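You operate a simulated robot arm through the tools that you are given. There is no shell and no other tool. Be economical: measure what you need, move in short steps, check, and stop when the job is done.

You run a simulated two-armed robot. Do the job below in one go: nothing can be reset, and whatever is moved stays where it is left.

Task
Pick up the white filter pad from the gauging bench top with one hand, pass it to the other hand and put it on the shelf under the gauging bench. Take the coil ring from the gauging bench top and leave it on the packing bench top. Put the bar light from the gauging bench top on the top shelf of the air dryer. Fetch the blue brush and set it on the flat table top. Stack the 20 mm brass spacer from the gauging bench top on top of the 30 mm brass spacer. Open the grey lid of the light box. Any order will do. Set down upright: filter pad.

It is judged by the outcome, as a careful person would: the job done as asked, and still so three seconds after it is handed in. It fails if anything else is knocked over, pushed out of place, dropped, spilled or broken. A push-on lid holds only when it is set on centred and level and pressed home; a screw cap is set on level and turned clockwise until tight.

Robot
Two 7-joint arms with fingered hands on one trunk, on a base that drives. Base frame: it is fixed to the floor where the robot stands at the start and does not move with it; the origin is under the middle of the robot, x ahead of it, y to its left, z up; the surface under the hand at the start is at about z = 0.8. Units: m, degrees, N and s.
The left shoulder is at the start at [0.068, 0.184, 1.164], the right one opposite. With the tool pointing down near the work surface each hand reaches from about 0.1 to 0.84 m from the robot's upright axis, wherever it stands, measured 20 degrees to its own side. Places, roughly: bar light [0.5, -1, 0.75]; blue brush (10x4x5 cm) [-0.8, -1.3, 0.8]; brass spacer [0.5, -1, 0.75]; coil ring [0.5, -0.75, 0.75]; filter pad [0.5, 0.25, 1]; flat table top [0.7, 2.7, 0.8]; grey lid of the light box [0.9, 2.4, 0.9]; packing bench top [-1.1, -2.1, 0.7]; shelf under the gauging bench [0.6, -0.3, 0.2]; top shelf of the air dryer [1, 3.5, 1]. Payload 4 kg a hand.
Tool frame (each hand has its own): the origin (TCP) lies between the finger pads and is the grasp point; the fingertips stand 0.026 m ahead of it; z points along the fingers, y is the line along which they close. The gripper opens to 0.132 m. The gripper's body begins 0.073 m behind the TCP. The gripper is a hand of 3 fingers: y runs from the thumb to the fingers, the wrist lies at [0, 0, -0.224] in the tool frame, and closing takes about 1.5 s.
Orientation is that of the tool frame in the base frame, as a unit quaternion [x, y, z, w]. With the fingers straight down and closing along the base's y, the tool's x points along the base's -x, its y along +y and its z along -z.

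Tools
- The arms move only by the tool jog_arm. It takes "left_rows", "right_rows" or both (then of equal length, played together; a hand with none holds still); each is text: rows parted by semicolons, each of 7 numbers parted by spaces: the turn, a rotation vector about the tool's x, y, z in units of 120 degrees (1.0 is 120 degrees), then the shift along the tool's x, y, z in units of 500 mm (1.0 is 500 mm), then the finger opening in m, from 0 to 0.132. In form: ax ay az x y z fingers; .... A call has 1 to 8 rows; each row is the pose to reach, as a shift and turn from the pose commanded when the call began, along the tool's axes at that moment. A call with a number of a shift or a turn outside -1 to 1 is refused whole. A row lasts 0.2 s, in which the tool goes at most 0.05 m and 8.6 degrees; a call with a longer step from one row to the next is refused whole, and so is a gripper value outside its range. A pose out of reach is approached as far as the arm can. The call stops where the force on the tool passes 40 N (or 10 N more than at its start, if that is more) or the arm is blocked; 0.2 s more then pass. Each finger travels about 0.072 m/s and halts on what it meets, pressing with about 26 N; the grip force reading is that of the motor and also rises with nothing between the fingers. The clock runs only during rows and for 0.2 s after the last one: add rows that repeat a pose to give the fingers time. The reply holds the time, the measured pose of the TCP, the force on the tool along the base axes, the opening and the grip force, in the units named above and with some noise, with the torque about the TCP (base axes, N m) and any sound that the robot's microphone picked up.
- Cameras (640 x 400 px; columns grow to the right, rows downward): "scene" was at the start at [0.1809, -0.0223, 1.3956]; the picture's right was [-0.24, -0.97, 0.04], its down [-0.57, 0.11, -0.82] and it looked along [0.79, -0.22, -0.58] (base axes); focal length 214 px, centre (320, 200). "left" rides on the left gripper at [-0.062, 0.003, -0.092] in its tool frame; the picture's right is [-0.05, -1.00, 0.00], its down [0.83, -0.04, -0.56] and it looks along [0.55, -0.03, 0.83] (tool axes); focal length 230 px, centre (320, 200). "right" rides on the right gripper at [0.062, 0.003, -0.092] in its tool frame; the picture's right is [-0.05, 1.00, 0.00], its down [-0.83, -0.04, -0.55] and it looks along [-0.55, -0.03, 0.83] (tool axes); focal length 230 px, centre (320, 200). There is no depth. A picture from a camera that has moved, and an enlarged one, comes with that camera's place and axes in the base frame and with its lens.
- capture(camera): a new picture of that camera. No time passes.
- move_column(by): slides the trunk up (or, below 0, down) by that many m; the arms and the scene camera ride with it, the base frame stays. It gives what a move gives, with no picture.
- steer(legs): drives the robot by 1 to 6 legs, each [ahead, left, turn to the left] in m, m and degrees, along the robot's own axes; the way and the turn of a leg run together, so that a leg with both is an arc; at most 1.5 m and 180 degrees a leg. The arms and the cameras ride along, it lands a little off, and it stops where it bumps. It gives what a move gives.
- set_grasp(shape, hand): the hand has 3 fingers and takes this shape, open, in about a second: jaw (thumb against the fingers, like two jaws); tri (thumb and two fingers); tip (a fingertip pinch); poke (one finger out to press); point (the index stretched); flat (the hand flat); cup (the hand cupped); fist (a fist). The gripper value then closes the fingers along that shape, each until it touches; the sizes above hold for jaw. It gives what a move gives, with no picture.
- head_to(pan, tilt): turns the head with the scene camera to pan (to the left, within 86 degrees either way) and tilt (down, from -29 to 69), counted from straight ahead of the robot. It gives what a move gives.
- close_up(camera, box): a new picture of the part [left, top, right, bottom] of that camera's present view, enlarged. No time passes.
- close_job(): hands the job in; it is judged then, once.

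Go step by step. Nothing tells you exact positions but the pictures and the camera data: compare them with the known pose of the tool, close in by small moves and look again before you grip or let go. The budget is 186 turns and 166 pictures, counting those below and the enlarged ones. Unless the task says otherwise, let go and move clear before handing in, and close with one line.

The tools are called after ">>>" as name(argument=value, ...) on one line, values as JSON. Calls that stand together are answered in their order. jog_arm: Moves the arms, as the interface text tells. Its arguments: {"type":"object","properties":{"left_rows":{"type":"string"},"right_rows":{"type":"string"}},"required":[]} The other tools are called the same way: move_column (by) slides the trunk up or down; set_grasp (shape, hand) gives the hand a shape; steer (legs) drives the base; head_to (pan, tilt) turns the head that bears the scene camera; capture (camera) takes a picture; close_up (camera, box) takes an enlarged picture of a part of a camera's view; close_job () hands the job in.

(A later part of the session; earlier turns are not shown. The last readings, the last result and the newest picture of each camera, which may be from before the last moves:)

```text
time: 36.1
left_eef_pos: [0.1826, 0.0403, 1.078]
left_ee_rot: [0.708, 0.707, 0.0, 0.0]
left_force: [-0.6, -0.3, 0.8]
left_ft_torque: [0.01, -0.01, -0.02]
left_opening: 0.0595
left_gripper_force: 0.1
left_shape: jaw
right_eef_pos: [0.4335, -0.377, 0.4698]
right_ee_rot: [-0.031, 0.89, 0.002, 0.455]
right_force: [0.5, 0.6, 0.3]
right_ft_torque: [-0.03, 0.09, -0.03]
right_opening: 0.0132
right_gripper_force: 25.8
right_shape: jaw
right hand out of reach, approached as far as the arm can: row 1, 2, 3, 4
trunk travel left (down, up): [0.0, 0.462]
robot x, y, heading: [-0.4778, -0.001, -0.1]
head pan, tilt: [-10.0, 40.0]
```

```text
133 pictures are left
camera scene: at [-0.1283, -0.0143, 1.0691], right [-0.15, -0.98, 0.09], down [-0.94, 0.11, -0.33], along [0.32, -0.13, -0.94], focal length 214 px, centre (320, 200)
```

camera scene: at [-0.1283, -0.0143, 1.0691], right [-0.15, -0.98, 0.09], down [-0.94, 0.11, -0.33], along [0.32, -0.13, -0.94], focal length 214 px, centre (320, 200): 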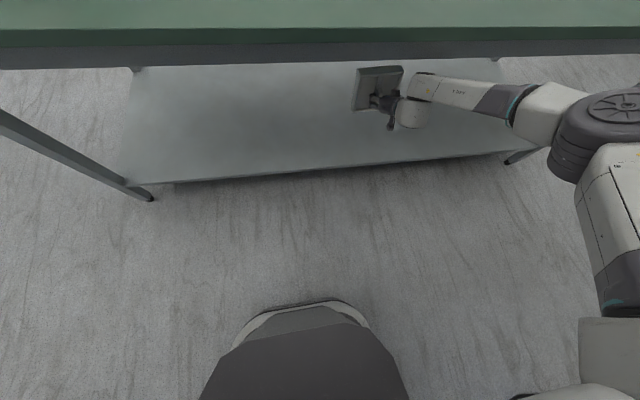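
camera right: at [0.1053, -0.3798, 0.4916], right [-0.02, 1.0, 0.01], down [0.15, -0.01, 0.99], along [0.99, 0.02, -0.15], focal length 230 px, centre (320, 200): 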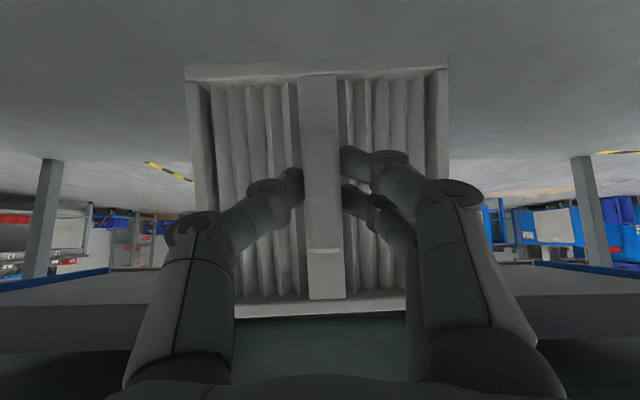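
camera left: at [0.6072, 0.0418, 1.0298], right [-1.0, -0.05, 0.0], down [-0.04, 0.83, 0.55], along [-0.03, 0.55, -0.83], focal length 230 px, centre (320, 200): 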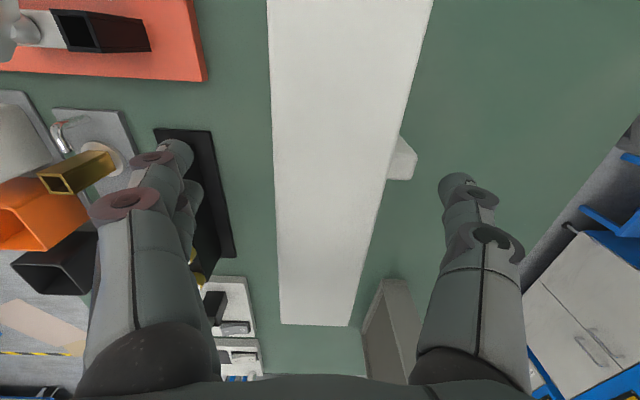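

Wrist seems the limiting joint. I yaw the hand about 35° to the left and retry lowering.

>>> jog_arm(right_rows="-0.047 0 -0.034 0 0 0 0.005; -0.094 0 -0.068 0 0 0 0.005; -0.141 0 -0.103 0 0 0 0.005; -0.188 0 -0.137 0 0 0 0.005; -0.236 0 -0.172 0 0 0 0.005; -0.236 0 -0.172 0.05 0 0.035 0.005; -0.236 0 -0.172 0.1 0 0.07 0.005; -0.236 0 -0.172 0.15 0 0.105 0.005")

>>> capture(camera="scene")

```text
time: 37.9
left_eef_pos: [0.1837, 0.0402, 1.0798]
left_ee_rot: [0.708, 0.706, 0.0, -0.001]
left_force: [-0.7, -0.6, 0.1]
left_ft_torque: [0.0, 0.03, -0.01]
left_opening: 0.0598
left_gripper_force: 0.1
left_shape: jaw
right_eef_pos: [0.384, -0.3718, 0.436]
right_ee_rot: [-0.298, 0.84, 0.135, 0.433]
right_force: [0.2, 0.0, -0.1]
right_ft_torque: [-0.06, 0.07, -0.02]
right_opening: 0.0131
right_gripper_force: 25.6
right_shape: jaw
right hand out of reach, approached as far as the arm can: row 5, 6, 7, 8
trunk travel left (down, up): [0.0, 0.462]
robot x, y, heading: [-0.4761, -0.0009, -0.2]
head pan, tilt: [-10.0, 40.0]
```

```text
132 pictures are left
camera scene: at [-0.1281, -0.0145, 1.069], right [-0.15, -0.98, 0.09], down [-0.94, 0.11, -0.33], along [0.32, -0.13, -0.94], focal length 214 px, centre (320, 200)
```

scene: 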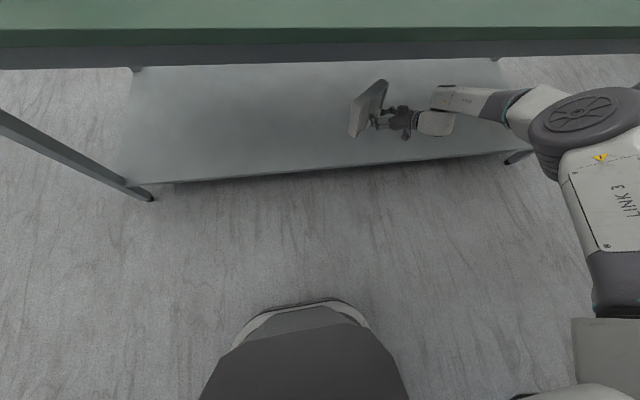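

Slightly lower. I try sliding the hand to the right so the forearm can hang, then down.

>>> jog_arm(right_rows="0 0 0 0.045 -0.062 -0.027 0.005; 0 0 0 0.09 -0.124 -0.054 0.005; 0 0 0 0.14 -0.187 -0.081 0.005; 0 0 0 0.187 -0.249 -0.108 0.005; 0 0 0 0.234 -0.311 -0.135 0.005; 0 0 0 0.3 -0.31 -0.095 0.005; 0 0 0 0.36 -0.31 -0.055 0.005; 0 0 0 0.36 -0.31 -0.055 0.005")

>>> capture(camera="scene")

```text
time: 39.7
left_eef_pos: [0.1828, 0.0401, 1.0793]
left_ee_rot: [0.707, 0.707, -0.001, -0.002]
left_force: [0.3, -0.7, 0.5]
left_ft_torque: [0.0, -0.01, 0.01]
left_opening: 0.0594
left_gripper_force: 0.0
left_shape: jaw
right_eef_pos: [0.3005, -0.5125, 0.4297]
right_ee_rot: [-0.298, 0.84, 0.134, 0.434]
right_force: [-0.4, -0.2, 0.0]
right_ft_torque: [-0.1, 0.06, 0.02]
right_opening: 0.0133
right_gripper_force: 25.7
right_shape: jaw
right hand out of reach, approached as far as the arm can: row 1, 2, 3, 4, 5, 6, 7, 8
trunk travel left (down, up): [0.0, 0.462]
robot x, y, heading: [-0.4755, -0.0, 0.2]
head pan, tilt: [-10.0, 40.0]
```

```text
131 pictures are left
camera scene: at [-0.1283, -0.0138, 1.0691], right [-0.15, -0.98, 0.09], down [-0.94, 0.11, -0.33], along [0.32, -0.13, -0.94], focal length 214 px, centre (320, 200)
```

scene: 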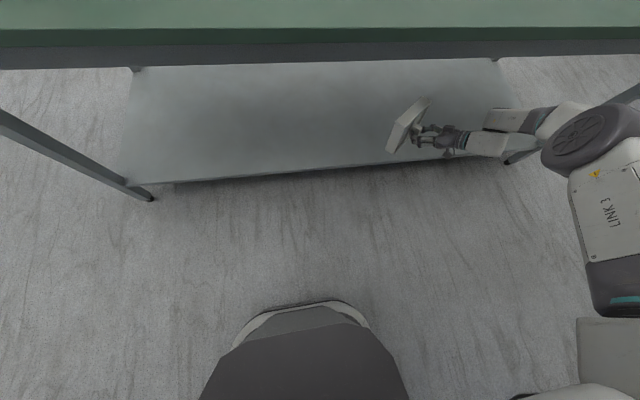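

The limit appears to be the wrist bend. I tilt the hand 25° further down (pad leaning) to test how low it then goes.

>>> jog_arm(right_rows="0 0.065 0 0 0 0 0.005; 0 0.13 0 0 0 0 0.005; 0 0.195 0 0.03 0 0.02 0.005; 0 0.21 0 0.07 0 0.05 0.005; 0 0.21 0 0.11 0 0.08 0.005; 0 0.21 0 0.15 0 0.11 0.005; 0 0.21 0 0.194 0 0.141 0.005; 0 0.21 0 0.194 0 0.141 0.005")

>>> capture(camera="scene")

```text
time: 41.5
left_eef_pos: [0.1835, 0.0396, 1.0793]
left_ee_rot: [0.708, 0.707, 0.0, 0.0]
left_force: [0.2, 1.1, 0.4]
left_ft_torque: [0.01, 0.0, 0.01]
left_opening: 0.0599
left_gripper_force: 0.1
left_shape: jaw
right_eef_pos: [0.271, -0.5051, 0.3541]
right_ee_rot: [-0.321, 0.913, 0.067, 0.242]
right_force: [0.2, 0.8, -0.1]
right_ft_torque: [-0.05, 0.08, -0.06]
right_opening: 0.0133
right_gripper_force: 26.0
right_shape: jaw
right hand out of reach, approached as far as the arm can: row 3, 4, 5, 6, 7, 8
trunk travel left (down, up): [0.0, 0.462]
robot x, y, heading: [-0.4778, -0.0013, -0.1]
head pan, tilt: [-10.0, 40.0]
```

```text
130 pictures are left
camera scene: at [-0.1285, -0.0143, 1.0692], right [-0.15, -0.98, 0.09], down [-0.94, 0.11, -0.33], along [0.32, -0.13, -0.94], focal length 214 px, centre (320, 200)
```

scene: 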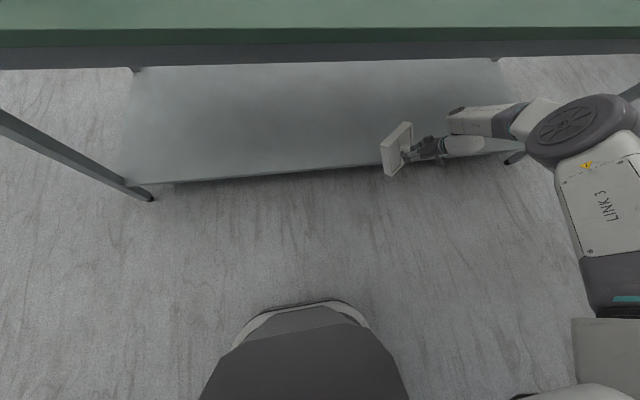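

The wrist is simply at full arm reach, so the robot should stand closer. I test pulling the hand back and lower (still in front of the shelf).

>>> jog_arm(right_rows="0 0 0 0.048 0.032 0.006 0.005; 0 0 0 0.096 0.064 0.012 0.005; 0 0 0 0.144 0.096 0.018 0.005; 0 0 0 0.193 0.128 0.025 0.005; 0 0 0 0.193 0.128 0.025 0.005")

>>> capture(camera="scene")

```text
time: 42.7
left_eef_pos: [0.1831, 0.0403, 1.0792]
left_ee_rot: [0.707, 0.708, -0.001, -0.001]
left_force: [0.5, 0.2, 0.3]
left_ft_torque: [-0.02, -0.01, -0.01]
left_opening: 0.0597
left_gripper_force: 0.1
left_shape: jaw
right_eef_pos: [0.17, -0.5015, 0.3032]
right_ee_rot: [-0.32, 0.914, 0.067, 0.241]
right_force: [-0.6, 0.5, -0.2]
right_ft_torque: [-0.06, 0.04, 0.0]
right_opening: 0.0135
right_gripper_force: 25.5
right_shape: jaw
right hand out of reach, approached as far as the arm can: row 3, 4, 5
trunk travel left (down, up): [0.0, 0.462]
robot x, y, heading: [-0.4739, -0.0025, 0.2]
head pan, tilt: [-10.0, 40.0]
```

```text
129 pictures are left
camera scene: at [-0.1284, -0.0142, 1.0691], right [-0.15, -0.98, 0.09], down [-0.94, 0.11, -0.33], along [0.32, -0.13, -0.94], focal length 214 px, centre (320, 200)
```

scene: 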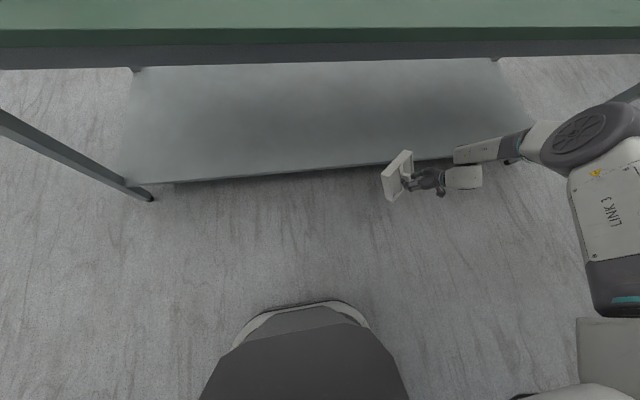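

z=0.303 reached. I test a bit further back and lower to see that ~0.25 is reachable.

>>> jog_arm(right_rows="0 0 0 0.04 0.022 0.016 0.005; 0 0 0 0.08 0.044 0.032 0.005; 0 0 0 0.116 0.065 0.047 0.005; 0 0 0 0.116 0.065 0.047 0.005")

>>> capture(camera="right")

>>> head_to(pan=-45, tilt=30)

>>> capture(camera="scene")

```text
time: 43.7
left_eef_pos: [0.1833, 0.0387, 1.0782]
left_ee_rot: [0.708, 0.707, 0.0, -0.001]
left_force: [-0.5, 0.2, 0.7]
left_ft_torque: [0.01, 0.01, -0.03]
left_opening: 0.0596
left_gripper_force: 0.2
left_shape: jaw
right_eef_pos: [0.1145, -0.4927, 0.2881]
right_ee_rot: [-0.322, 0.913, 0.068, 0.24]
right_force: [0.0, -0.6, -1.1]
right_ft_torque: [-0.06, 0.07, -0.01]
right_opening: 0.013
right_gripper_force: 25.7
right_shape: jaw
right hand out of reach, approached as far as the arm can: row 1, 2, 3, 4
trunk travel left (down, up): [0.0, 0.462]
robot x, y, heading: [-0.4745, -0.0, -0.1]
head pan, tilt: [-10.0, 40.0]
```

```text
128 pictures are left
camera right: at [0.0347, -0.5508, 0.3413], right [-0.58, 0.81, -0.01], down [0.37, 0.27, 0.89], along [0.72, 0.51, -0.46], focal length 230 px, centre (320, 200)
```

right: 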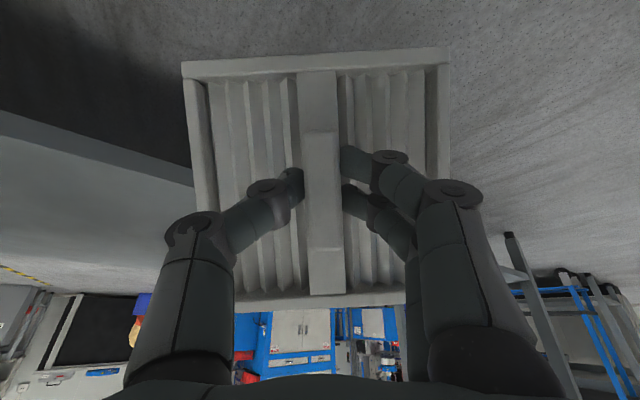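

```text
time: 44.7
left_eef_pos: [0.1832, 0.0391, 1.0786]
left_ee_rot: [0.707, 0.707, 0.0, 0.001]
left_force: [0.2, -0.2, 0.1]
left_ft_torque: [0.0, 0.0, -0.01]
left_opening: 0.0596
left_gripper_force: 0.0
left_shape: jaw
right_eef_pos: [0.1159, -0.4929, 0.288]
right_ee_rot: [-0.321, 0.914, 0.068, 0.24]
right_force: [-0.7, 0.0, -0.4]
right_ft_torque: [-0.06, 0.08, 0.01]
right_opening: 0.0133
right_gripper_force: 26.7
right_shape: jaw
trunk travel left (down, up): [0.0, 0.462]
robot x, y, heading: [-0.4775, 0.0051, 0.2]
head pan, tilt: [-45.0, 30.0]
```

```text
127 pictures are left
camera scene: at [-0.1375, -0.0635, 1.0924], right [-0.61, -0.71, 0.36], down [-0.75, 0.35, -0.56], along [0.27, -0.61, -0.74], focal length 214 px, centre (320, 200)
```

scene: 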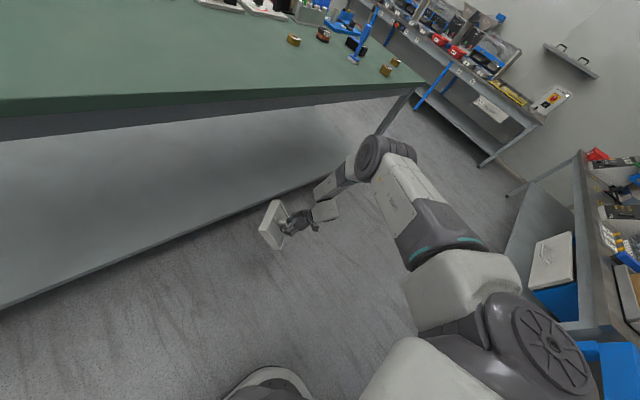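

Wrist height is the limit, so a top-corner grip on the pad (hand steep, wrist higher) will suit the shelf better. I raise up again to re-set the pad on the bench top and regrip it.

>>> move_column(by=0.25)

>>> jog_arm(right_rows="0 -0.04 0 -0.04 0 -0.08 0.005; 0 -0.09 0 -0.085 0 -0.16 0.005; 0 -0.14 0 -0.125 0 -0.24 0.005; 0 -0.18 0 -0.165 0 -0.32 0.005; 0 -0.21 0 -0.205 0 -0.4 0.005; 0 -0.21 0 -0.25 0 -0.48 0.005; 0 -0.21 0 -0.29 0 -0.56 0.005; 0 -0.21 0 -0.33 0 -0.64 0.005")

>>> capture(camera="scene")

```text
time: 47.3
left_eef_pos: [0.1449, 0.0394, 1.3841]
left_ee_rot: [0.706, 0.707, 0.03, 0.03]
left_force: [-0.5, -0.5, -0.3]
left_ft_torque: [0.02, -0.04, 0.0]
left_opening: 0.0595
left_gripper_force: 0.0
left_shape: jaw
right_eef_pos: [0.2039, -0.4924, 0.8213]
right_ee_rot: [-0.327, 0.844, 0.0, 0.425]
right_force: [-2.2, 0.3, -9.8]
right_ft_torque: [0.42, 0.95, 0.04]
right_opening: 0.0109
right_gripper_force: 26.0
right_shape: jaw
trunk travel left (down, up): [-0.25, 0.212]
robot x, y, heading: [-0.4769, -0.0027, -0.3]
head pan, tilt: [-45.0, 30.0]
```

```text
time: 49.1
left_eef_pos: [0.1412, 0.0416, 1.3856]
left_ee_rot: [0.707, 0.706, 0.03, 0.031]
left_force: [0.0, 0.4, 1.3]
left_ft_torque: [-0.01, -0.03, -0.01]
left_opening: 0.0597
left_gripper_force: 0.1
left_shape: jaw
right_eef_pos: [0.0408, -0.4884, 1.1464]
right_ee_rot: [-0.32, 0.73, 0.071, 0.6]
right_force: [-0.5, 0.3, -1.4]
right_ft_torque: [-0.01, 0.04, 0.01]
right_opening: 0.0103
right_gripper_force: 26.2
right_shape: jaw
trunk travel left (down, up): [-0.25, 0.212]
robot x, y, heading: [-0.4756, -0.0024, 0.1]
head pan, tilt: [-45.0, 30.0]
```

```text
126 pictures are left
camera scene: at [-0.3559, -0.0622, 1.4527], right [-0.7, -0.71, 0.08], down [-0.45, 0.35, -0.82], along [0.55, -0.61, -0.57], focal length 214 px, centre (320, 200)
```

scene: 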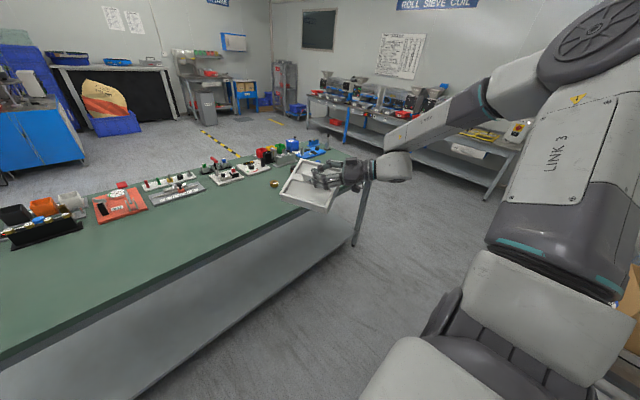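

The trunk's lean swung the pad against the bench edge and it turned in the grip, but it is still held. Checking how it sits.

>>> capture(camera="right")

>>> close_up(camera="scene", box=[220, 110, 460, 260])

```text
125 pictures are left
camera right: at [-0.0411, -0.5557, 1.1155], right [-0.55, 0.8, -0.23], down [-0.37, 0.01, 0.93], along [0.75, 0.59, 0.29], focal length 230 px, centre (320, 200)
```

right: 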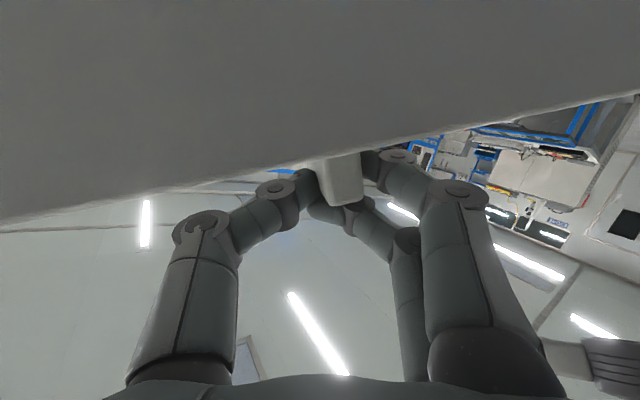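

```text
2.67 times, centred on (340, 185) of scene
camera zoom: at [-0.3559, -0.0622, 1.4527], right [-0.7, -0.71, 0.08], down [-0.45, 0.35, -0.82], along [0.55, -0.61, -0.57], focal length 572 px, centre (267, 240)
```

zoom: 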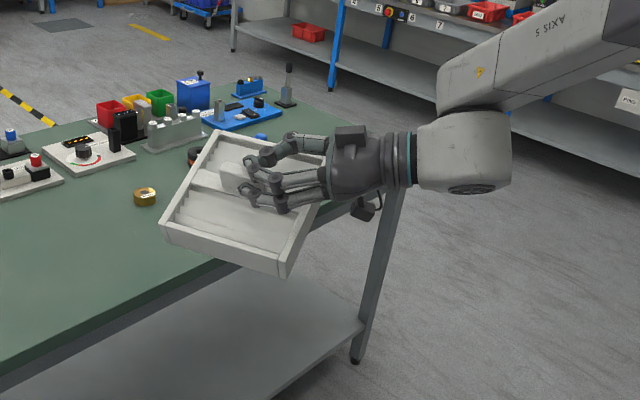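

The pad swung flat beneath the fingers. I'll press it gently flat on the free middle of the bench and turn the hand on it to restore a straight grip. Driving back to the bench.

>>> steer(legs=[[0.4, 0.22, 0]])

>>> head_to(pan=-25, tilt=40)

>>> capture(camera="scene")

```text
time: 51.8
left_eef_pos: [0.543, 0.2594, 1.3856]
left_ee_rot: [0.707, 0.706, 0.03, 0.03]
left_force: [0.3, 0.0, -0.2]
left_ft_torque: [0.06, -0.01, 0.01]
left_opening: 0.0596
left_gripper_force: 0.0
left_shape: jaw
right_eef_pos: [0.4442, -0.2694, 1.145]
right_ee_rot: [-0.321, 0.73, 0.07, 0.6]
right_force: [-0.7, 0.3, -1.3]
right_ft_torque: [0.0, 0.04, 0.03]
right_opening: 0.0102
right_gripper_force: 26.0
right_shape: jaw
trunk travel left (down, up): [-0.25, 0.212]
robot x, y, heading: [-0.0759, 0.217, 0.0]
head pan, tilt: [-45.0, 30.0]
```

```text
time: 52.6
left_eef_pos: [0.544, 0.2589, 1.3853]
left_ee_rot: [0.707, 0.706, 0.03, 0.03]
left_force: [-0.5, 0.4, -0.5]
left_ft_torque: [0.0, -0.03, 0.01]
left_opening: 0.0597
left_gripper_force: 0.0
left_shape: jaw
right_eef_pos: [0.4451, -0.2694, 1.145]
right_ee_rot: [-0.32, 0.73, 0.07, 0.599]
right_force: [0.7, -0.5, -2.8]
right_ft_torque: [0.05, 0.05, 0.03]
right_opening: 0.0102
right_gripper_force: 25.9
right_shape: jaw
trunk travel left (down, up): [-0.25, 0.212]
robot x, y, heading: [-0.0749, 0.2198, 0.2]
head pan, tilt: [-25.0, 40.0]
```

```text
123 pictures are left
camera scene: at [0.0578, 0.1835, 1.4356], right [-0.42, -0.91, 0.05], down [-0.67, 0.27, -0.69], along [0.62, -0.32, -0.72], focal length 214 px, centre (320, 200)
```

scene: 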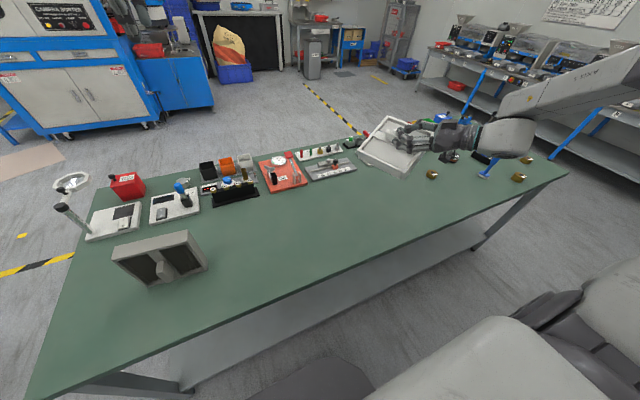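

I level the hand's roll and lower the pad toward the free bench middle.

>>> jog_arm(right_rows="-0.001 0.012 0.048 0.06 0.018 0.018 0.005; -0.002 0.024 0.096 0.12 0.036 0.036 0.005; -0.003 0.036 0.143 0.18 0.055 0.054 0.005; -0.003 0.036 0.143 0.24 0.073 0.072 0.005; -0.003 0.036 0.143 0.31 0.095 0.09 0.005; -0.003 0.036 0.143 0.368 0.113 0.108 0.005; -0.003 0.036 0.143 0.368 0.113 0.108 0.005")

>>> close_up(camera="scene", box=[300, 90, 540, 240])

>>> capture(camera="left")

```text
time: 54.2
left_eef_pos: [0.5415, 0.2606, 1.3859]
left_ee_rot: [0.707, 0.706, 0.031, 0.029]
left_force: [-0.1, 0.5, 0.6]
left_ft_torque: [-0.02, -0.02, 0.01]
left_opening: 0.0597
left_gripper_force: 0.0
left_shape: jaw
right_eef_pos: [0.4442, -0.2697, 0.9463]
right_ee_rot: [-0.213, 0.791, 0.149, 0.554]
right_force: [1.0, -0.2, -1.6]
right_ft_torque: [-0.03, 0.0, -0.03]
right_opening: 0.0101
right_gripper_force: 26.0
right_shape: jaw
trunk travel left (down, up): [-0.25, 0.212]
robot x, y, heading: [-0.0767, 0.2171, 0.2]
head pan, tilt: [-25.0, 40.0]
```

```text
2.67 times, centred on (420, 165) of scene
camera zoom: at [0.0574, 0.1841, 1.4357], right [-0.42, -0.91, 0.05], down [-0.67, 0.27, -0.69], along [0.62, -0.32, -0.72], focal length 572 px, centre (53, 293)
```

zoom: 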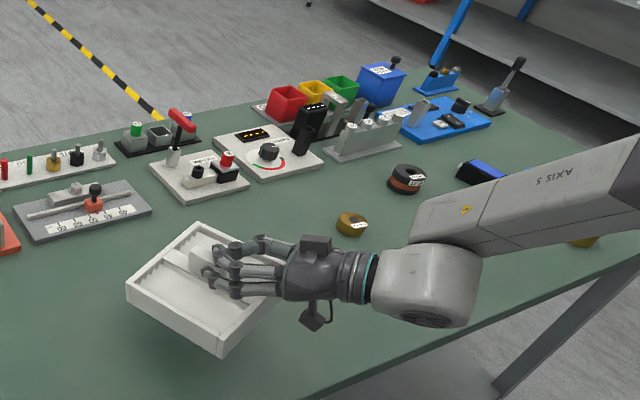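

```text
121 pictures are left
camera left: at [0.539, 0.1981, 1.4776], right [-0.99, -0.05, -0.09], down [-0.09, 0.83, 0.55], along [0.04, 0.55, -0.83], focal length 230 px, centre (320, 200)
```

left: 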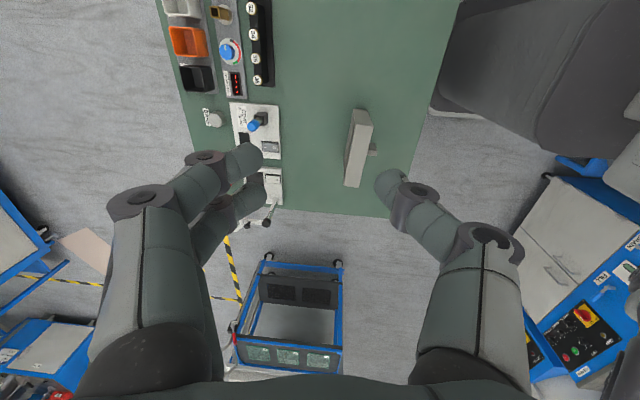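

Nearly flat. Lowering to touch.

>>> jog_arm(right_rows="0 0 0 0.04 0 0.014 0.005; 0 0 0 0.08 0 0.029 0.005; 0 0 0 0.11 0 0.04 0.005; 0 0 0 0.131 0 0.048 0.005; 0 0 0 0.131 0 0.048 0.005")

>>> close_up(camera="scene", box=[300, 90, 540, 240])

```text
time: 55.4
left_eef_pos: [0.5434, 0.2605, 1.3854]
left_ee_rot: [0.707, 0.706, 0.031, 0.031]
left_force: [-0.5, 0.5, 0.3]
left_ft_torque: [-0.01, 0.03, -0.01]
left_opening: 0.0596
left_gripper_force: 0.1
left_shape: jaw
right_eef_pos: [0.4448, -0.2699, 0.8769]
right_ee_rot: [-0.213, 0.79, 0.15, 0.555]
right_force: [0.7, -1.0, 3.3]
right_ft_torque: [0.31, -0.04, -0.07]
right_opening: 0.0101
right_gripper_force: 26.2
right_shape: jaw
trunk travel left (down, up): [-0.25, 0.212]
robot x, y, heading: [-0.0774, 0.2193, 0.1]
head pan, tilt: [-25.0, 40.0]
```

```text
2.67 times, centred on (420, 165) of scene
camera zoom: at [0.0571, 0.1839, 1.4357], right [-0.42, -0.91, 0.05], down [-0.67, 0.27, -0.69], along [0.62, -0.32, -0.72], focal length 572 px, centre (53, 293)
```

zoom: 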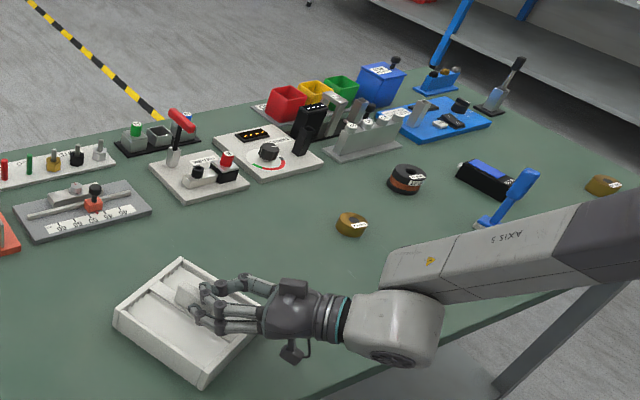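

Touching. Lower a hair more, release, and lift the hand off.

>>> jog_arm(right_rows="0 0 0 0.014 0 0.005 0.005; 0 0 0 0.014 0 0.005 0.03; 0 0 0 0.014 0 0.005 0.06; 0 0 0 0.014 0 0.005 0.08; 0 0 0 -0.04 0 -0.02 0.08; 0 0 0 -0.12 0 -0.05 0.08; 0 0 0 -0.2 0 -0.08 0.08; 0 0 0 -0.28 0 -0.11 0.08")

>>> close_up(camera="scene", box=[260, 90, 500, 240])

```text
time: 57.2
left_eef_pos: [0.543, 0.2605, 1.386]
left_ee_rot: [0.707, 0.706, 0.03, 0.03]
left_force: [-0.1, 0.0, -0.6]
left_ft_torque: [-0.01, 0.0, 0.01]
left_opening: 0.0596
left_gripper_force: 0.0
left_shape: jaw
right_eef_pos: [0.4399, -0.2695, 1.028]
right_ee_rot: [-0.211, 0.792, 0.148, 0.553]
right_force: [1.0, 0.8, 0.0]
right_ft_torque: [-0.02, -0.01, -0.03]
right_opening: 0.0794
right_gripper_force: 0.0
right_shape: jaw
trunk travel left (down, up): [-0.25, 0.212]
robot x, y, heading: [-0.0738, 0.2152, 0.1]
head pan, tilt: [-25.0, 40.0]
```

```text
2.67 times, centred on (380, 165) of scene
camera zoom: at [0.0571, 0.1851, 1.4357], right [-0.42, -0.91, 0.05], down [-0.67, 0.27, -0.69], along [0.62, -0.32, -0.72], focal length 572 px, centre (160, 293)
```

zoom: 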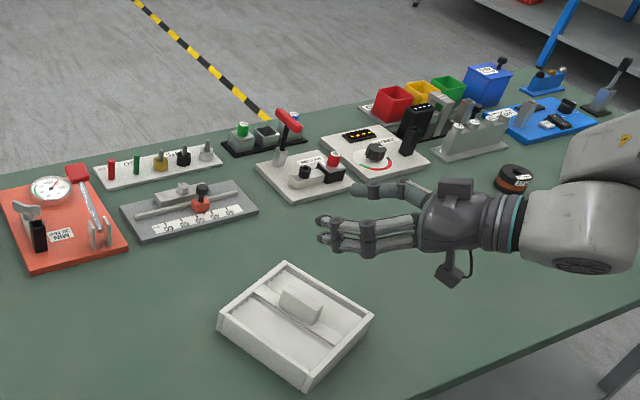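

Pad lies flat, centre ≈(0.45,-0.24), its top direction at yaw ≈21°. I turn the hand vertical above it.

>>> jog_arm(right_rows="0 0.0715 0 0 0.01 0.01 0.08; 0 0.143 0 0 0.02 0.02 0.08; 0 0.2145 0 0 0.03 0.03 0.08; 0 0.286 0 -0.01 0.04 0.04 0.08; 0 0.3575 0 -0.017 0.04 0.048 0.08; 0 0.429 0 -0.017 0.04 0.048 0.08; 0 0.5005 0 -0.017 0.04 0.048 0.08; 0 0.572 0 -0.017 0.04 0.048 0.08")

>>> jog_arm(right_rows="0 0.01 0.035 0 0 0 0.08; 0 0.01 0.07 0 0 0 0.08; 0 0.01 0.07 0 0 0 0.08")

>>> capture(camera="right")

```text
time: 59.0
left_eef_pos: [0.5461, 0.2567, 1.3843]
left_ee_rot: [0.706, 0.707, 0.031, 0.028]
left_force: [-0.1, 0.3, 0.5]
left_ft_torque: [0.02, 0.02, -0.02]
left_opening: 0.0597
left_gripper_force: 0.0
left_shape: jaw
right_eef_pos: [0.3169, -0.3773, 0.8288]
right_ee_rot: [-0.28, 0.956, 0.022, 0.088]
right_force: [0.3, -0.4, 1.0]
right_ft_torque: [0.02, 0.04, 0.03]
right_opening: 0.0799
right_gripper_force: 0.1
right_shape: jaw
right hand out of reach, approached as far as the arm can: row 4, 5, 6, 7, 8
trunk travel left (down, up): [-0.25, 0.212]
robot x, y, heading: [-0.0731, 0.2207, 0.1]
head pan, tilt: [-25.0, 40.0]
```

```text
time: 59.9
left_eef_pos: [0.5401, 0.2633, 1.3875]
left_ee_rot: [0.706, 0.707, 0.031, 0.032]
left_force: [-0.4, 0.6, 0.3]
left_ft_torque: [0.02, -0.01, 0.03]
left_opening: 0.0594
left_gripper_force: 0.0
left_shape: jaw
right_eef_pos: [0.303, -0.3862, 0.8251]
right_ee_rot: [-0.214, 0.972, 0.018, 0.09]
right_force: [-3.5, 2.5, 33.2]
right_ft_torque: [-1.38, -0.6, -0.09]
right_opening: 0.0775
right_gripper_force: 0.0
right_shape: jaw
right hand out of reach, approached as far as the arm can: row 1, 2, 3
trunk travel left (down, up): [-0.25, 0.212]
robot x, y, heading: [-0.0715, 0.2212, 0.3]
head pan, tilt: [-25.0, 40.0]
stopped in row 3 (right hand): the force on the tool passed its limit at 43 N (the readings are from after the stop); the commanded pose is now the measured one
```

```text
118 pictures are left
camera right: at [0.2329, -0.4167, 0.9061], right [-0.37, 0.93, 0.01], down [0.67, 0.26, 0.7], along [0.65, 0.27, -0.72], focal length 230 px, centre (320, 200)
```

right: 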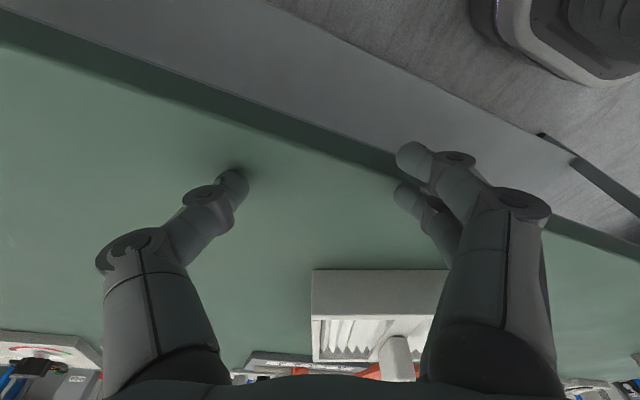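

The reach limit made the hand sag onto the bench top (clear of items). I raise it straight up at once.

>>> jog_arm(right_rows="0 0 0 0 0 -0.06 0.08; 0 0 0 0 0 -0.14 0.08; 0 0 0 0 0 -0.22 0.08; 0 0 0 0 0 -0.3 0.08; 0 0 0 0 0 -0.38 0.08")

>>> capture(camera="right")

>>> capture(camera="scene")

```text
time: 61.0
left_eef_pos: [0.5418, 0.261, 1.3864]
left_ee_rot: [0.706, 0.707, 0.03, 0.031]
left_force: [0.0, -0.2, -1.1]
left_ft_torque: [0.04, 0.0, -0.01]
left_opening: 0.0596
left_gripper_force: 0.2
left_shape: jaw
right_eef_pos: [0.2454, -0.4546, 0.9336]
right_ee_rot: [-0.217, 0.971, 0.027, 0.096]
right_force: [-0.4, -0.3, 0.4]
right_ft_torque: [0.0, -0.02, 0.0]
right_opening: 0.08
right_gripper_force: 0.0
right_shape: jaw
right hand out of reach, approached as far as the arm can: row 1, 2, 3, 4, 5
trunk travel left (down, up): [-0.25, 0.212]
robot x, y, heading: [-0.0769, 0.2186, 0.4]
head pan, tilt: [-25.0, 40.0]
```

```text
117 pictures are left
camera right: at [0.1735, -0.4877, 1.0145], right [-0.38, 0.93, 0.02], down [0.66, 0.26, 0.71], along [0.65, 0.28, -0.71], focal length 230 px, centre (320, 200)
```

right: 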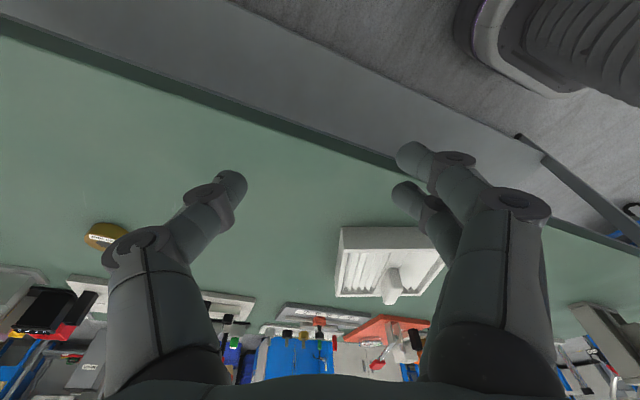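

```text
116 pictures are left
camera scene: at [0.0563, 0.1845, 1.4358], right [-0.42, -0.91, 0.05], down [-0.67, 0.27, -0.69], along [0.62, -0.32, -0.72], focal length 214 px, centre (320, 200)
```

scene: 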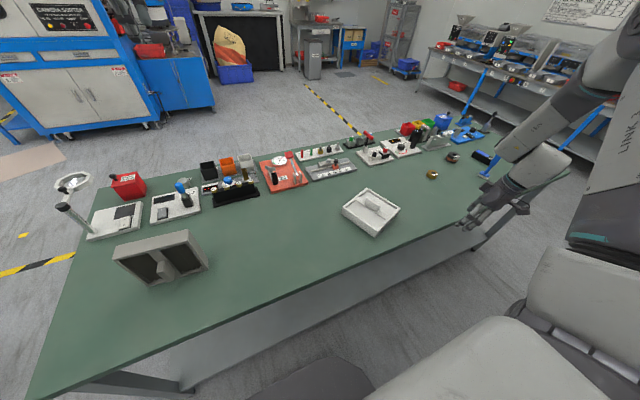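

The arm is in an awkward branch; I ease the hand back to its comfortable start-like pose (yaw 0, straight down).

>>> jog_arm(right_rows="0 0.03 0.06 -0.03 0.04 -0.02 0.08; 0 0.06 0.12 -0.08 0.1 -0.04 0.08; 0 0.09 0.18 -0.13 0.16 -0.07 0.08; 0 0.09 0.21 -0.18 0.22 -0.1 0.08; 0 0.09 0.21 -0.23 0.28 -0.125 0.08; 0 0.09 0.21 -0.28 0.34 -0.15 0.08; 0 0.09 0.21 -0.327 0.398 -0.175 0.08; 0 0.09 0.21 -0.327 0.398 -0.175 0.08")

>>> capture(camera="right")

>>> capture(camera="scene")

```text
time: 62.9
left_eef_pos: [0.543, 0.2593, 1.3866]
left_ee_rot: [0.706, 0.707, 0.031, 0.03]
left_force: [-0.5, -0.3, -0.2]
left_ft_torque: [-0.02, 0.02, -0.01]
left_opening: 0.0596
left_gripper_force: 0.0
left_shape: jaw
right_eef_pos: [0.1655, -0.1888, 0.8221]
right_ee_rot: [0.004, 0.999, 0.016, 0.027]
right_force: [0.1, -0.4, 1.1]
right_ft_torque: [0.01, -0.02, 0.02]
right_opening: 0.0804
right_gripper_force: 0.0
right_shape: jaw
right hand out of reach, approached as far as the arm can: row 1, 2, 3, 4, 5, 6, 7, 8
trunk travel left (down, up): [-0.25, 0.212]
robot x, y, heading: [-0.0737, 0.2204, 0.2]
head pan, tilt: [-25.0, 40.0]
```

```text
115 pictures are left
camera right: at [0.0998, -0.1896, 0.9134], right [0.06, 1.0, 0.03], down [0.8, -0.07, 0.6], along [0.6, -0.01, -0.8], focal length 230 px, centre (320, 200)
```

right: 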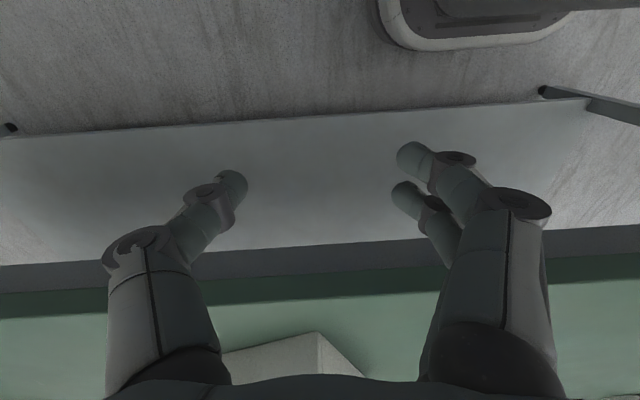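

```text
114 pictures are left
camera scene: at [0.0572, 0.1826, 1.4356], right [-0.42, -0.91, 0.05], down [-0.67, 0.27, -0.69], along [0.62, -0.32, -0.72], focal length 214 px, centre (320, 200)
```

scene: 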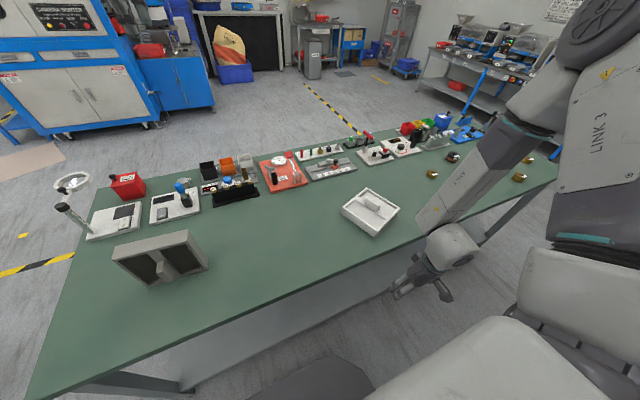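

The right arm's wrist is flipped in an awkward branch. I back off into free space and try unwinding it.

>>> steer(legs=[[-0.3, 0, 0]])

>>> head_to(pan=-60, tilt=25)

>>> capture(camera="scene")

```text
time: 64.9
left_eef_pos: [0.2447, 0.2614, 1.3854]
left_ee_rot: [0.706, 0.707, 0.03, 0.03]
left_force: [-0.7, -0.2, -0.5]
left_ft_torque: [0.0, -0.02, -0.02]
left_opening: 0.0597
left_gripper_force: 0.2
left_shape: jaw
right_eef_pos: [-0.1326, -0.1898, 0.8226]
right_ee_rot: [0.003, 1.0, 0.015, 0.027]
right_force: [0.5, -0.1, 0.1]
right_ft_torque: [-0.02, 0.01, 0.01]
right_opening: 0.0797
right_gripper_force: 0.0
right_shape: jaw
trunk travel left (down, up): [-0.25, 0.212]
robot x, y, heading: [-0.3742, 0.2197, 0.3]
head pan, tilt: [-25.0, 40.0]
```

```text
time: 65.9
left_eef_pos: [0.2446, 0.2601, 1.3855]
left_ee_rot: [0.705, 0.708, 0.03, 0.03]
left_force: [-0.8, 0.7, -0.2]
left_ft_torque: [-0.01, 0.03, 0.0]
left_opening: 0.0596
left_gripper_force: 0.1
left_shape: jaw
right_eef_pos: [-0.1328, -0.1889, 0.8226]
right_ee_rot: [0.004, 1.0, 0.015, 0.028]
right_force: [-0.7, 0.9, 0.2]
right_ft_torque: [-0.02, 0.01, 0.0]
right_opening: 0.0798
right_gripper_force: 0.1
right_shape: jaw
trunk travel left (down, up): [-0.25, 0.212]
robot x, y, heading: [-0.375, 0.2161, 0.1]
head pan, tilt: [-60.0, 25.0]
```

```text
113 pictures are left
camera scene: at [-0.2688, 0.1393, 1.4623], right [-0.86, -0.5, 0.1], down [-0.32, 0.36, -0.88], along [0.4, -0.78, -0.47], focal length 214 px, centre (320, 200)
```

scene: 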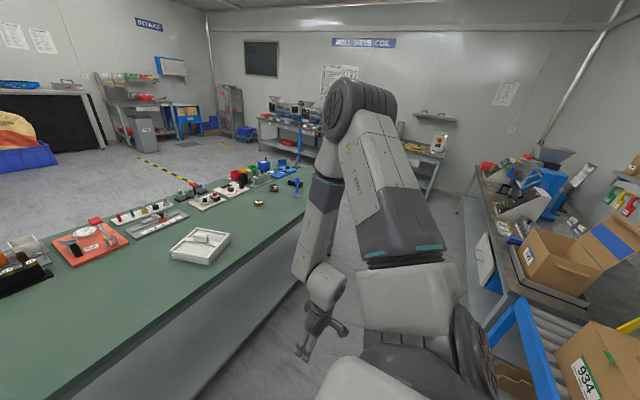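

The elbow is fully folded and high; extending the hand forward should open it.

>>> jog_arm(right_rows="0 0 0 -0.07 -0.02 -0.02 0.08; 0 0 0 -0.14 -0.04 -0.05 0.08; 0 0 0 -0.21 -0.06 -0.08 0.08; 0 0 0 -0.28 -0.08 -0.11 0.08; 0 0 0 -0.35 -0.1 -0.14 0.08; 0 0 0 -0.42 -0.12 -0.18 0.08; 0 0 0 -0.49 -0.14 -0.22 0.08; 0 0 0 -0.56 -0.16 -0.26 0.08")

>>> capture(camera="scene")

```text
time: 67.7
left_eef_pos: [0.2456, 0.2607, 1.3861]
left_ee_rot: [0.706, 0.707, 0.03, 0.029]
left_force: [-0.6, 0.4, 0.5]
left_ft_torque: [-0.03, 0.03, -0.01]
left_opening: 0.0596
left_gripper_force: 0.1
left_shape: jaw
right_eef_pos: [0.1417, -0.276, 0.9653]
right_ee_rot: [0.003, 1.0, 0.016, 0.026]
right_force: [0.2, 0.3, 0.2]
right_ft_torque: [0.03, 0.0, -0.03]
right_opening: 0.0798
right_gripper_force: 0.0
right_shape: jaw
right hand out of reach, approached as far as the arm can: row 1
trunk travel left (down, up): [-0.25, 0.212]
robot x, y, heading: [-0.374, 0.218, 0.3]
head pan, tilt: [-60.0, 25.0]
```

```text
112 pictures are left
camera scene: at [-0.2685, 0.1395, 1.4623], right [-0.86, -0.5, 0.1], down [-0.32, 0.36, -0.88], along [0.4, -0.78, -0.47], focal length 214 px, centre (320, 200)
```

scene: 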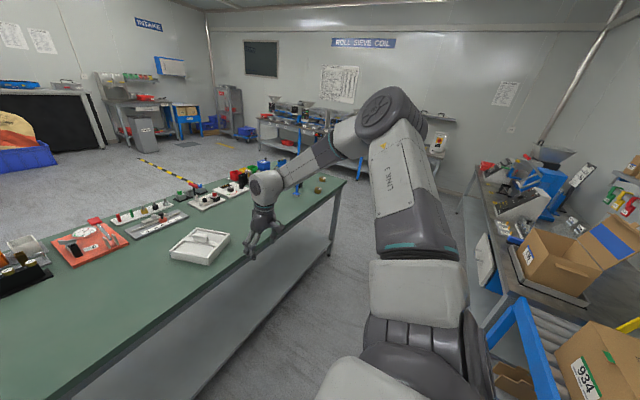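

The arm is back in a good posture. I drive forward again over the pad.

>>> steer(legs=[[0.3, 0, 0]])

>>> jog_arm(right_rows="0 0.02 -0.06 -0.01 0.02 -0.05 0.08; 0 0.025 -0.12 -0.02 0.05 -0.06 0.08; 0 0.025 -0.175 -0.02 0.07 -0.06 0.08; 0 0.025 -0.175 -0.02 0.07 -0.06 0.08")

>>> capture(camera="right")

```text
time: 69.7
left_eef_pos: [0.5381, 0.2616, 1.3875]
left_ee_rot: [0.705, 0.708, 0.031, 0.031]
left_force: [-0.1, 0.0, 0.8]
left_ft_torque: [0.0, -0.05, -0.04]
left_opening: 0.0595
left_gripper_force: 0.0
left_shape: jaw
right_eef_pos: [0.4366, -0.2734, 0.9662]
right_ee_rot: [0.003, 0.999, 0.015, 0.028]
right_force: [-0.4, -0.1, 0.9]
right_ft_torque: [0.02, -0.01, 0.01]
right_opening: 0.0798
right_gripper_force: 0.0
right_shape: jaw
trunk travel left (down, up): [-0.25, 0.212]
robot x, y, heading: [-0.0758, 0.22, 0.4]
head pan, tilt: [-60.0, 25.0]
```

```text
time: 70.7
left_eef_pos: [0.5399, 0.2616, 1.3862]
left_ee_rot: [0.705, 0.708, 0.03, 0.03]
left_force: [0.4, 0.0, -0.7]
left_ft_torque: [-0.01, 0.0, -0.01]
left_opening: 0.0597
left_gripper_force: 0.1
left_shape: jaw
right_eef_pos: [0.445, -0.2412, 0.999]
right_ee_rot: [-0.179, 0.984, 0.01, 0.004]
right_force: [0.2, -0.1, 0.0]
right_ft_torque: [0.01, 0.01, 0.03]
right_opening: 0.0801
right_gripper_force: 0.0
right_shape: jaw
trunk travel left (down, up): [-0.25, 0.212]
robot x, y, heading: [-0.0758, 0.2195, 0.0]
head pan, tilt: [-60.0, 25.0]
```

```text
111 pictures are left
camera right: at [0.3863, -0.2626, 1.0913], right [-0.3, 0.95, 0.02], down [0.79, 0.24, 0.56], along [0.53, 0.19, -0.83], focal length 230 px, centre (320, 200)
```

right: 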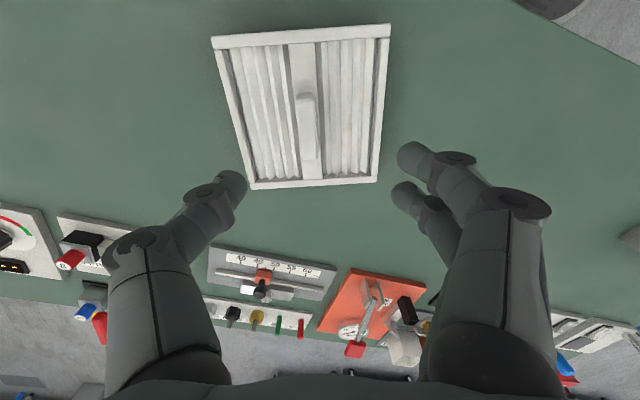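

Aligned above the handle; descend and grip it perpendicular.

>>> jog_arm(right_rows="0 0 0 -0.008 -0.018 0.08 0.08; 0 0 0 -0.008 -0.018 0.16 0.08; 0 0 0 -0.008 -0.018 0.22 0.08; 0 0 0 -0.008 -0.018 0.266 0.07; 0 0 0 -0.008 -0.018 0.266 0.05; 0 0 0 -0.008 -0.018 0.266 0.03; 0 0 0 -0.008 -0.018 0.266 0.01; 0 0 0 -0.008 -0.018 0.266 0.005")

>>> jog_arm(right_rows="0 0 0 0 0 0 0.005; 0 0 0 0 0 0 0.005; 0 0 0 0 0 -0.06 0.005; 0 0 0 0 0 -0.12 0.005; 0 0 0 0 0 -0.2 0.005; 0 0 0 0 0 -0.28 0.005; 0 0 0 0 0 -0.36 0.005; 0 0 0 0 0 -0.42 0.005")

>>> capture(camera="right")

```text
time: 72.5
left_eef_pos: [0.5389, 0.2629, 1.3866]
left_ee_rot: [0.706, 0.707, 0.031, 0.031]
left_force: [-0.6, 0.2, -0.1]
left_ft_torque: [0.03, 0.03, -0.01]
left_opening: 0.0597
left_gripper_force: 0.1
left_shape: jaw
right_eef_pos: [0.4516, -0.2462, 0.8652]
right_ee_rot: [-0.179, 0.984, 0.01, 0.004]
right_force: [-3.1, -2.0, 13.7]
right_ft_torque: [-0.09, 0.08, -0.02]
right_opening: 0.0196
right_gripper_force: 25.6
right_shape: jaw
trunk travel left (down, up): [-0.25, 0.212]
robot x, y, heading: [-0.0756, 0.2203, -0.0]
head pan, tilt: [-60.0, 25.0]
```

```text
time: 74.3
left_eef_pos: [0.5405, 0.2623, 1.3868]
left_ee_rot: [0.706, 0.707, 0.03, 0.03]
left_force: [0.0, -1.0, 0.4]
left_ft_torque: [-0.03, -0.01, -0.01]
left_opening: 0.0597
left_gripper_force: 0.0
left_shape: jaw
right_eef_pos: [0.4522, -0.2495, 1.0748]
right_ee_rot: [-0.179, 0.984, 0.011, 0.003]
right_force: [0.4, -0.2, -2.5]
right_ft_torque: [0.0, 0.0, 0.03]
right_opening: 0.0186
right_gripper_force: 25.7
right_shape: jaw
trunk travel left (down, up): [-0.25, 0.212]
robot x, y, heading: [-0.0786, 0.2176, 0.2]
head pan, tilt: [-60.0, 25.0]
```

```text
110 pictures are left
camera right: at [0.3929, -0.2714, 1.1679], right [-0.3, 0.95, 0.02], down [0.79, 0.24, 0.56], along [0.53, 0.19, -0.83], focal length 230 px, centre (320, 200)
```

right: 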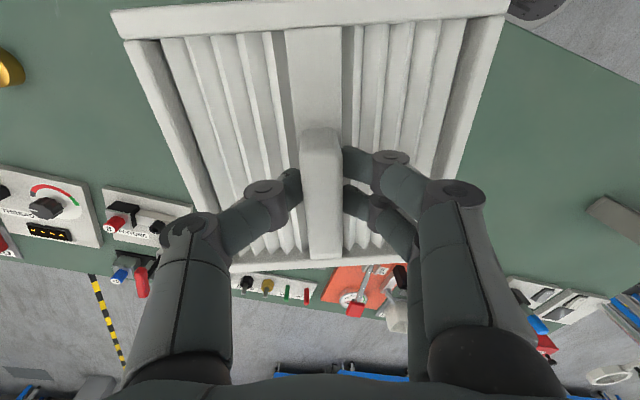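

Solid grip. I tilt the hand up so the pad becomes nearly upright, for a clean handover to the left hand.

>>> jog_arm(right_rows="0 -0.07 0 0 0 -0.02 0.005; 0 -0.14 0 0 0 -0.04 0.005; 0 -0.21 0 0 0 -0.06 0.005; 0 -0.28 0 0 0 -0.08 0.005; 0 -0.35 0 0 0 -0.1 0.005; 0 -0.42 0 0 0 -0.1 0.005; 0 -0.49 0 0 0 -0.1 0.005; 0 -0.56 0 0 0 -0.1 0.005")

>>> capture(camera="scene")

```text
time: 76.1
left_eef_pos: [0.5405, 0.2598, 1.3861]
left_ee_rot: [0.705, 0.708, 0.03, 0.03]
left_force: [0.2, 1.3, 1.0]
left_ft_torque: [0.05, 0.02, -0.01]
left_opening: 0.0594
left_gripper_force: 0.1
left_shape: jaw
right_eef_pos: [0.4513, -0.2511, 1.1236]
right_ee_rot: [-0.144, 0.817, 0.108, 0.547]
right_force: [0.6, 0.1, -2.6]
right_ft_torque: [-0.03, 0.06, -0.01]
right_opening: 0.0185
right_gripper_force: 26.6
right_shape: jaw
trunk travel left (down, up): [-0.25, 0.212]
robot x, y, heading: [-0.0774, 0.2182, 0.1]
head pan, tilt: [-60.0, 25.0]
```

```text
109 pictures are left
camera scene: at [0.0269, 0.1394, 1.4623], right [-0.86, -0.5, 0.1], down [-0.32, 0.37, -0.88], along [0.4, -0.78, -0.47], focal length 214 px, centre (320, 200)
```

scene: 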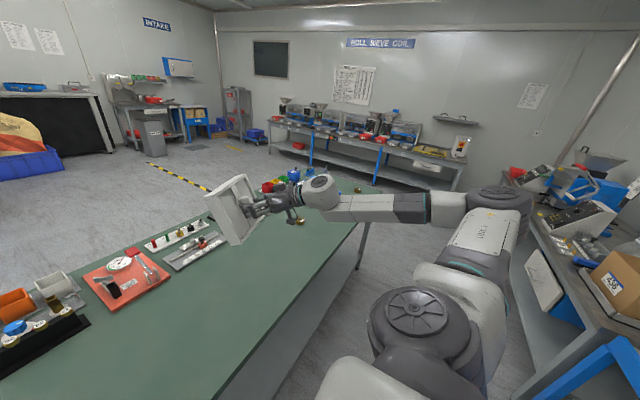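

Pad upright within ~20°. Now I yaw the hand left and bring the pad in front of the robot.

>>> jog_arm(right_rows="-0.053 0.001 -0.0215 -0.025 0.052 0.031 0.005; -0.106 0.002 -0.043 -0.05 0.105 0.062 0.005; -0.159 0.003 -0.0645 -0.075 0.157 0.094 0.005; -0.212 0.004 -0.086 -0.1 0.21 0.125 0.005; -0.265 0.006 -0.1075 -0.125 0.262 0.156 0.005; -0.318 0.007 -0.129 -0.15 0.315 0.187 0.005; -0.371 0.008 -0.15 -0.175 0.367 0.219 0.005; -0.424 0.009 -0.172 -0.2 0.42 0.25 0.005")

>>> head_to(pan=-20, tilt=20)

>>> capture(camera="scene")

```text
time: 77.9
left_eef_pos: [0.5437, 0.2622, 1.3848]
left_ee_rot: [0.705, 0.708, 0.03, 0.029]
left_force: [0.0, 0.9, -0.8]
left_ft_torque: [-0.02, 0.03, 0.0]
left_opening: 0.0595
left_gripper_force: 0.1
left_shape: jaw
right_eef_pos: [0.5229, -0.0005, 1.1725]
right_ee_rot: [-0.504, 0.66, 0.348, 0.435]
right_force: [1.6, 0.1, -1.7]
right_ft_torque: [-0.04, 0.02, 0.01]
right_opening: 0.0185
right_gripper_force: 26.8
right_shape: jaw
trunk travel left (down, up): [-0.25, 0.212]
robot x, y, heading: [-0.0789, 0.2219, 0.3]
head pan, tilt: [-60.0, 25.0]
```

```text
time: 79.0
left_eef_pos: [0.5408, 0.2626, 1.385]
left_ee_rot: [0.706, 0.707, 0.031, 0.031]
left_force: [0.1, 0.2, -0.1]
left_ft_torque: [0.02, -0.02, 0.01]
left_opening: 0.0595
left_gripper_force: 0.1
left_shape: jaw
right_eef_pos: [0.5211, -0.0011, 1.1729]
right_ee_rot: [-0.504, 0.66, 0.349, 0.434]
right_force: [0.0, -1.5, -1.6]
right_ft_torque: [-0.09, 0.06, -0.04]
right_opening: 0.0183
right_gripper_force: 25.8
right_shape: jaw
trunk travel left (down, up): [-0.25, 0.212]
robot x, y, heading: [-0.0777, 0.2194, 0.2]
head pan, tilt: [-20.0, 20.0]
```

```text
108 pictures are left
camera scene: at [0.0696, 0.1886, 1.4655], right [-0.34, -0.94, 0.04], down [-0.43, 0.12, -0.9], along [0.84, -0.32, -0.44], focal length 214 px, centre (320, 200)
```

scene: 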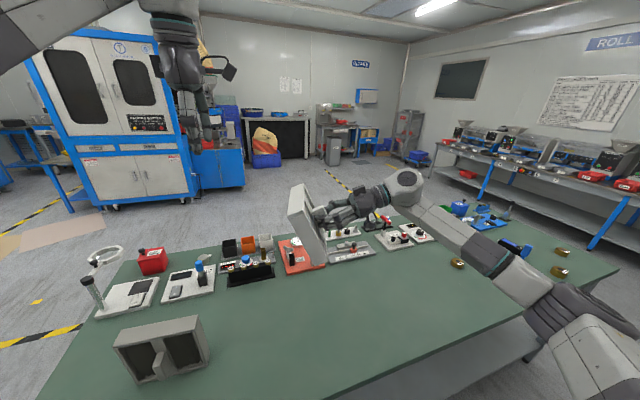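

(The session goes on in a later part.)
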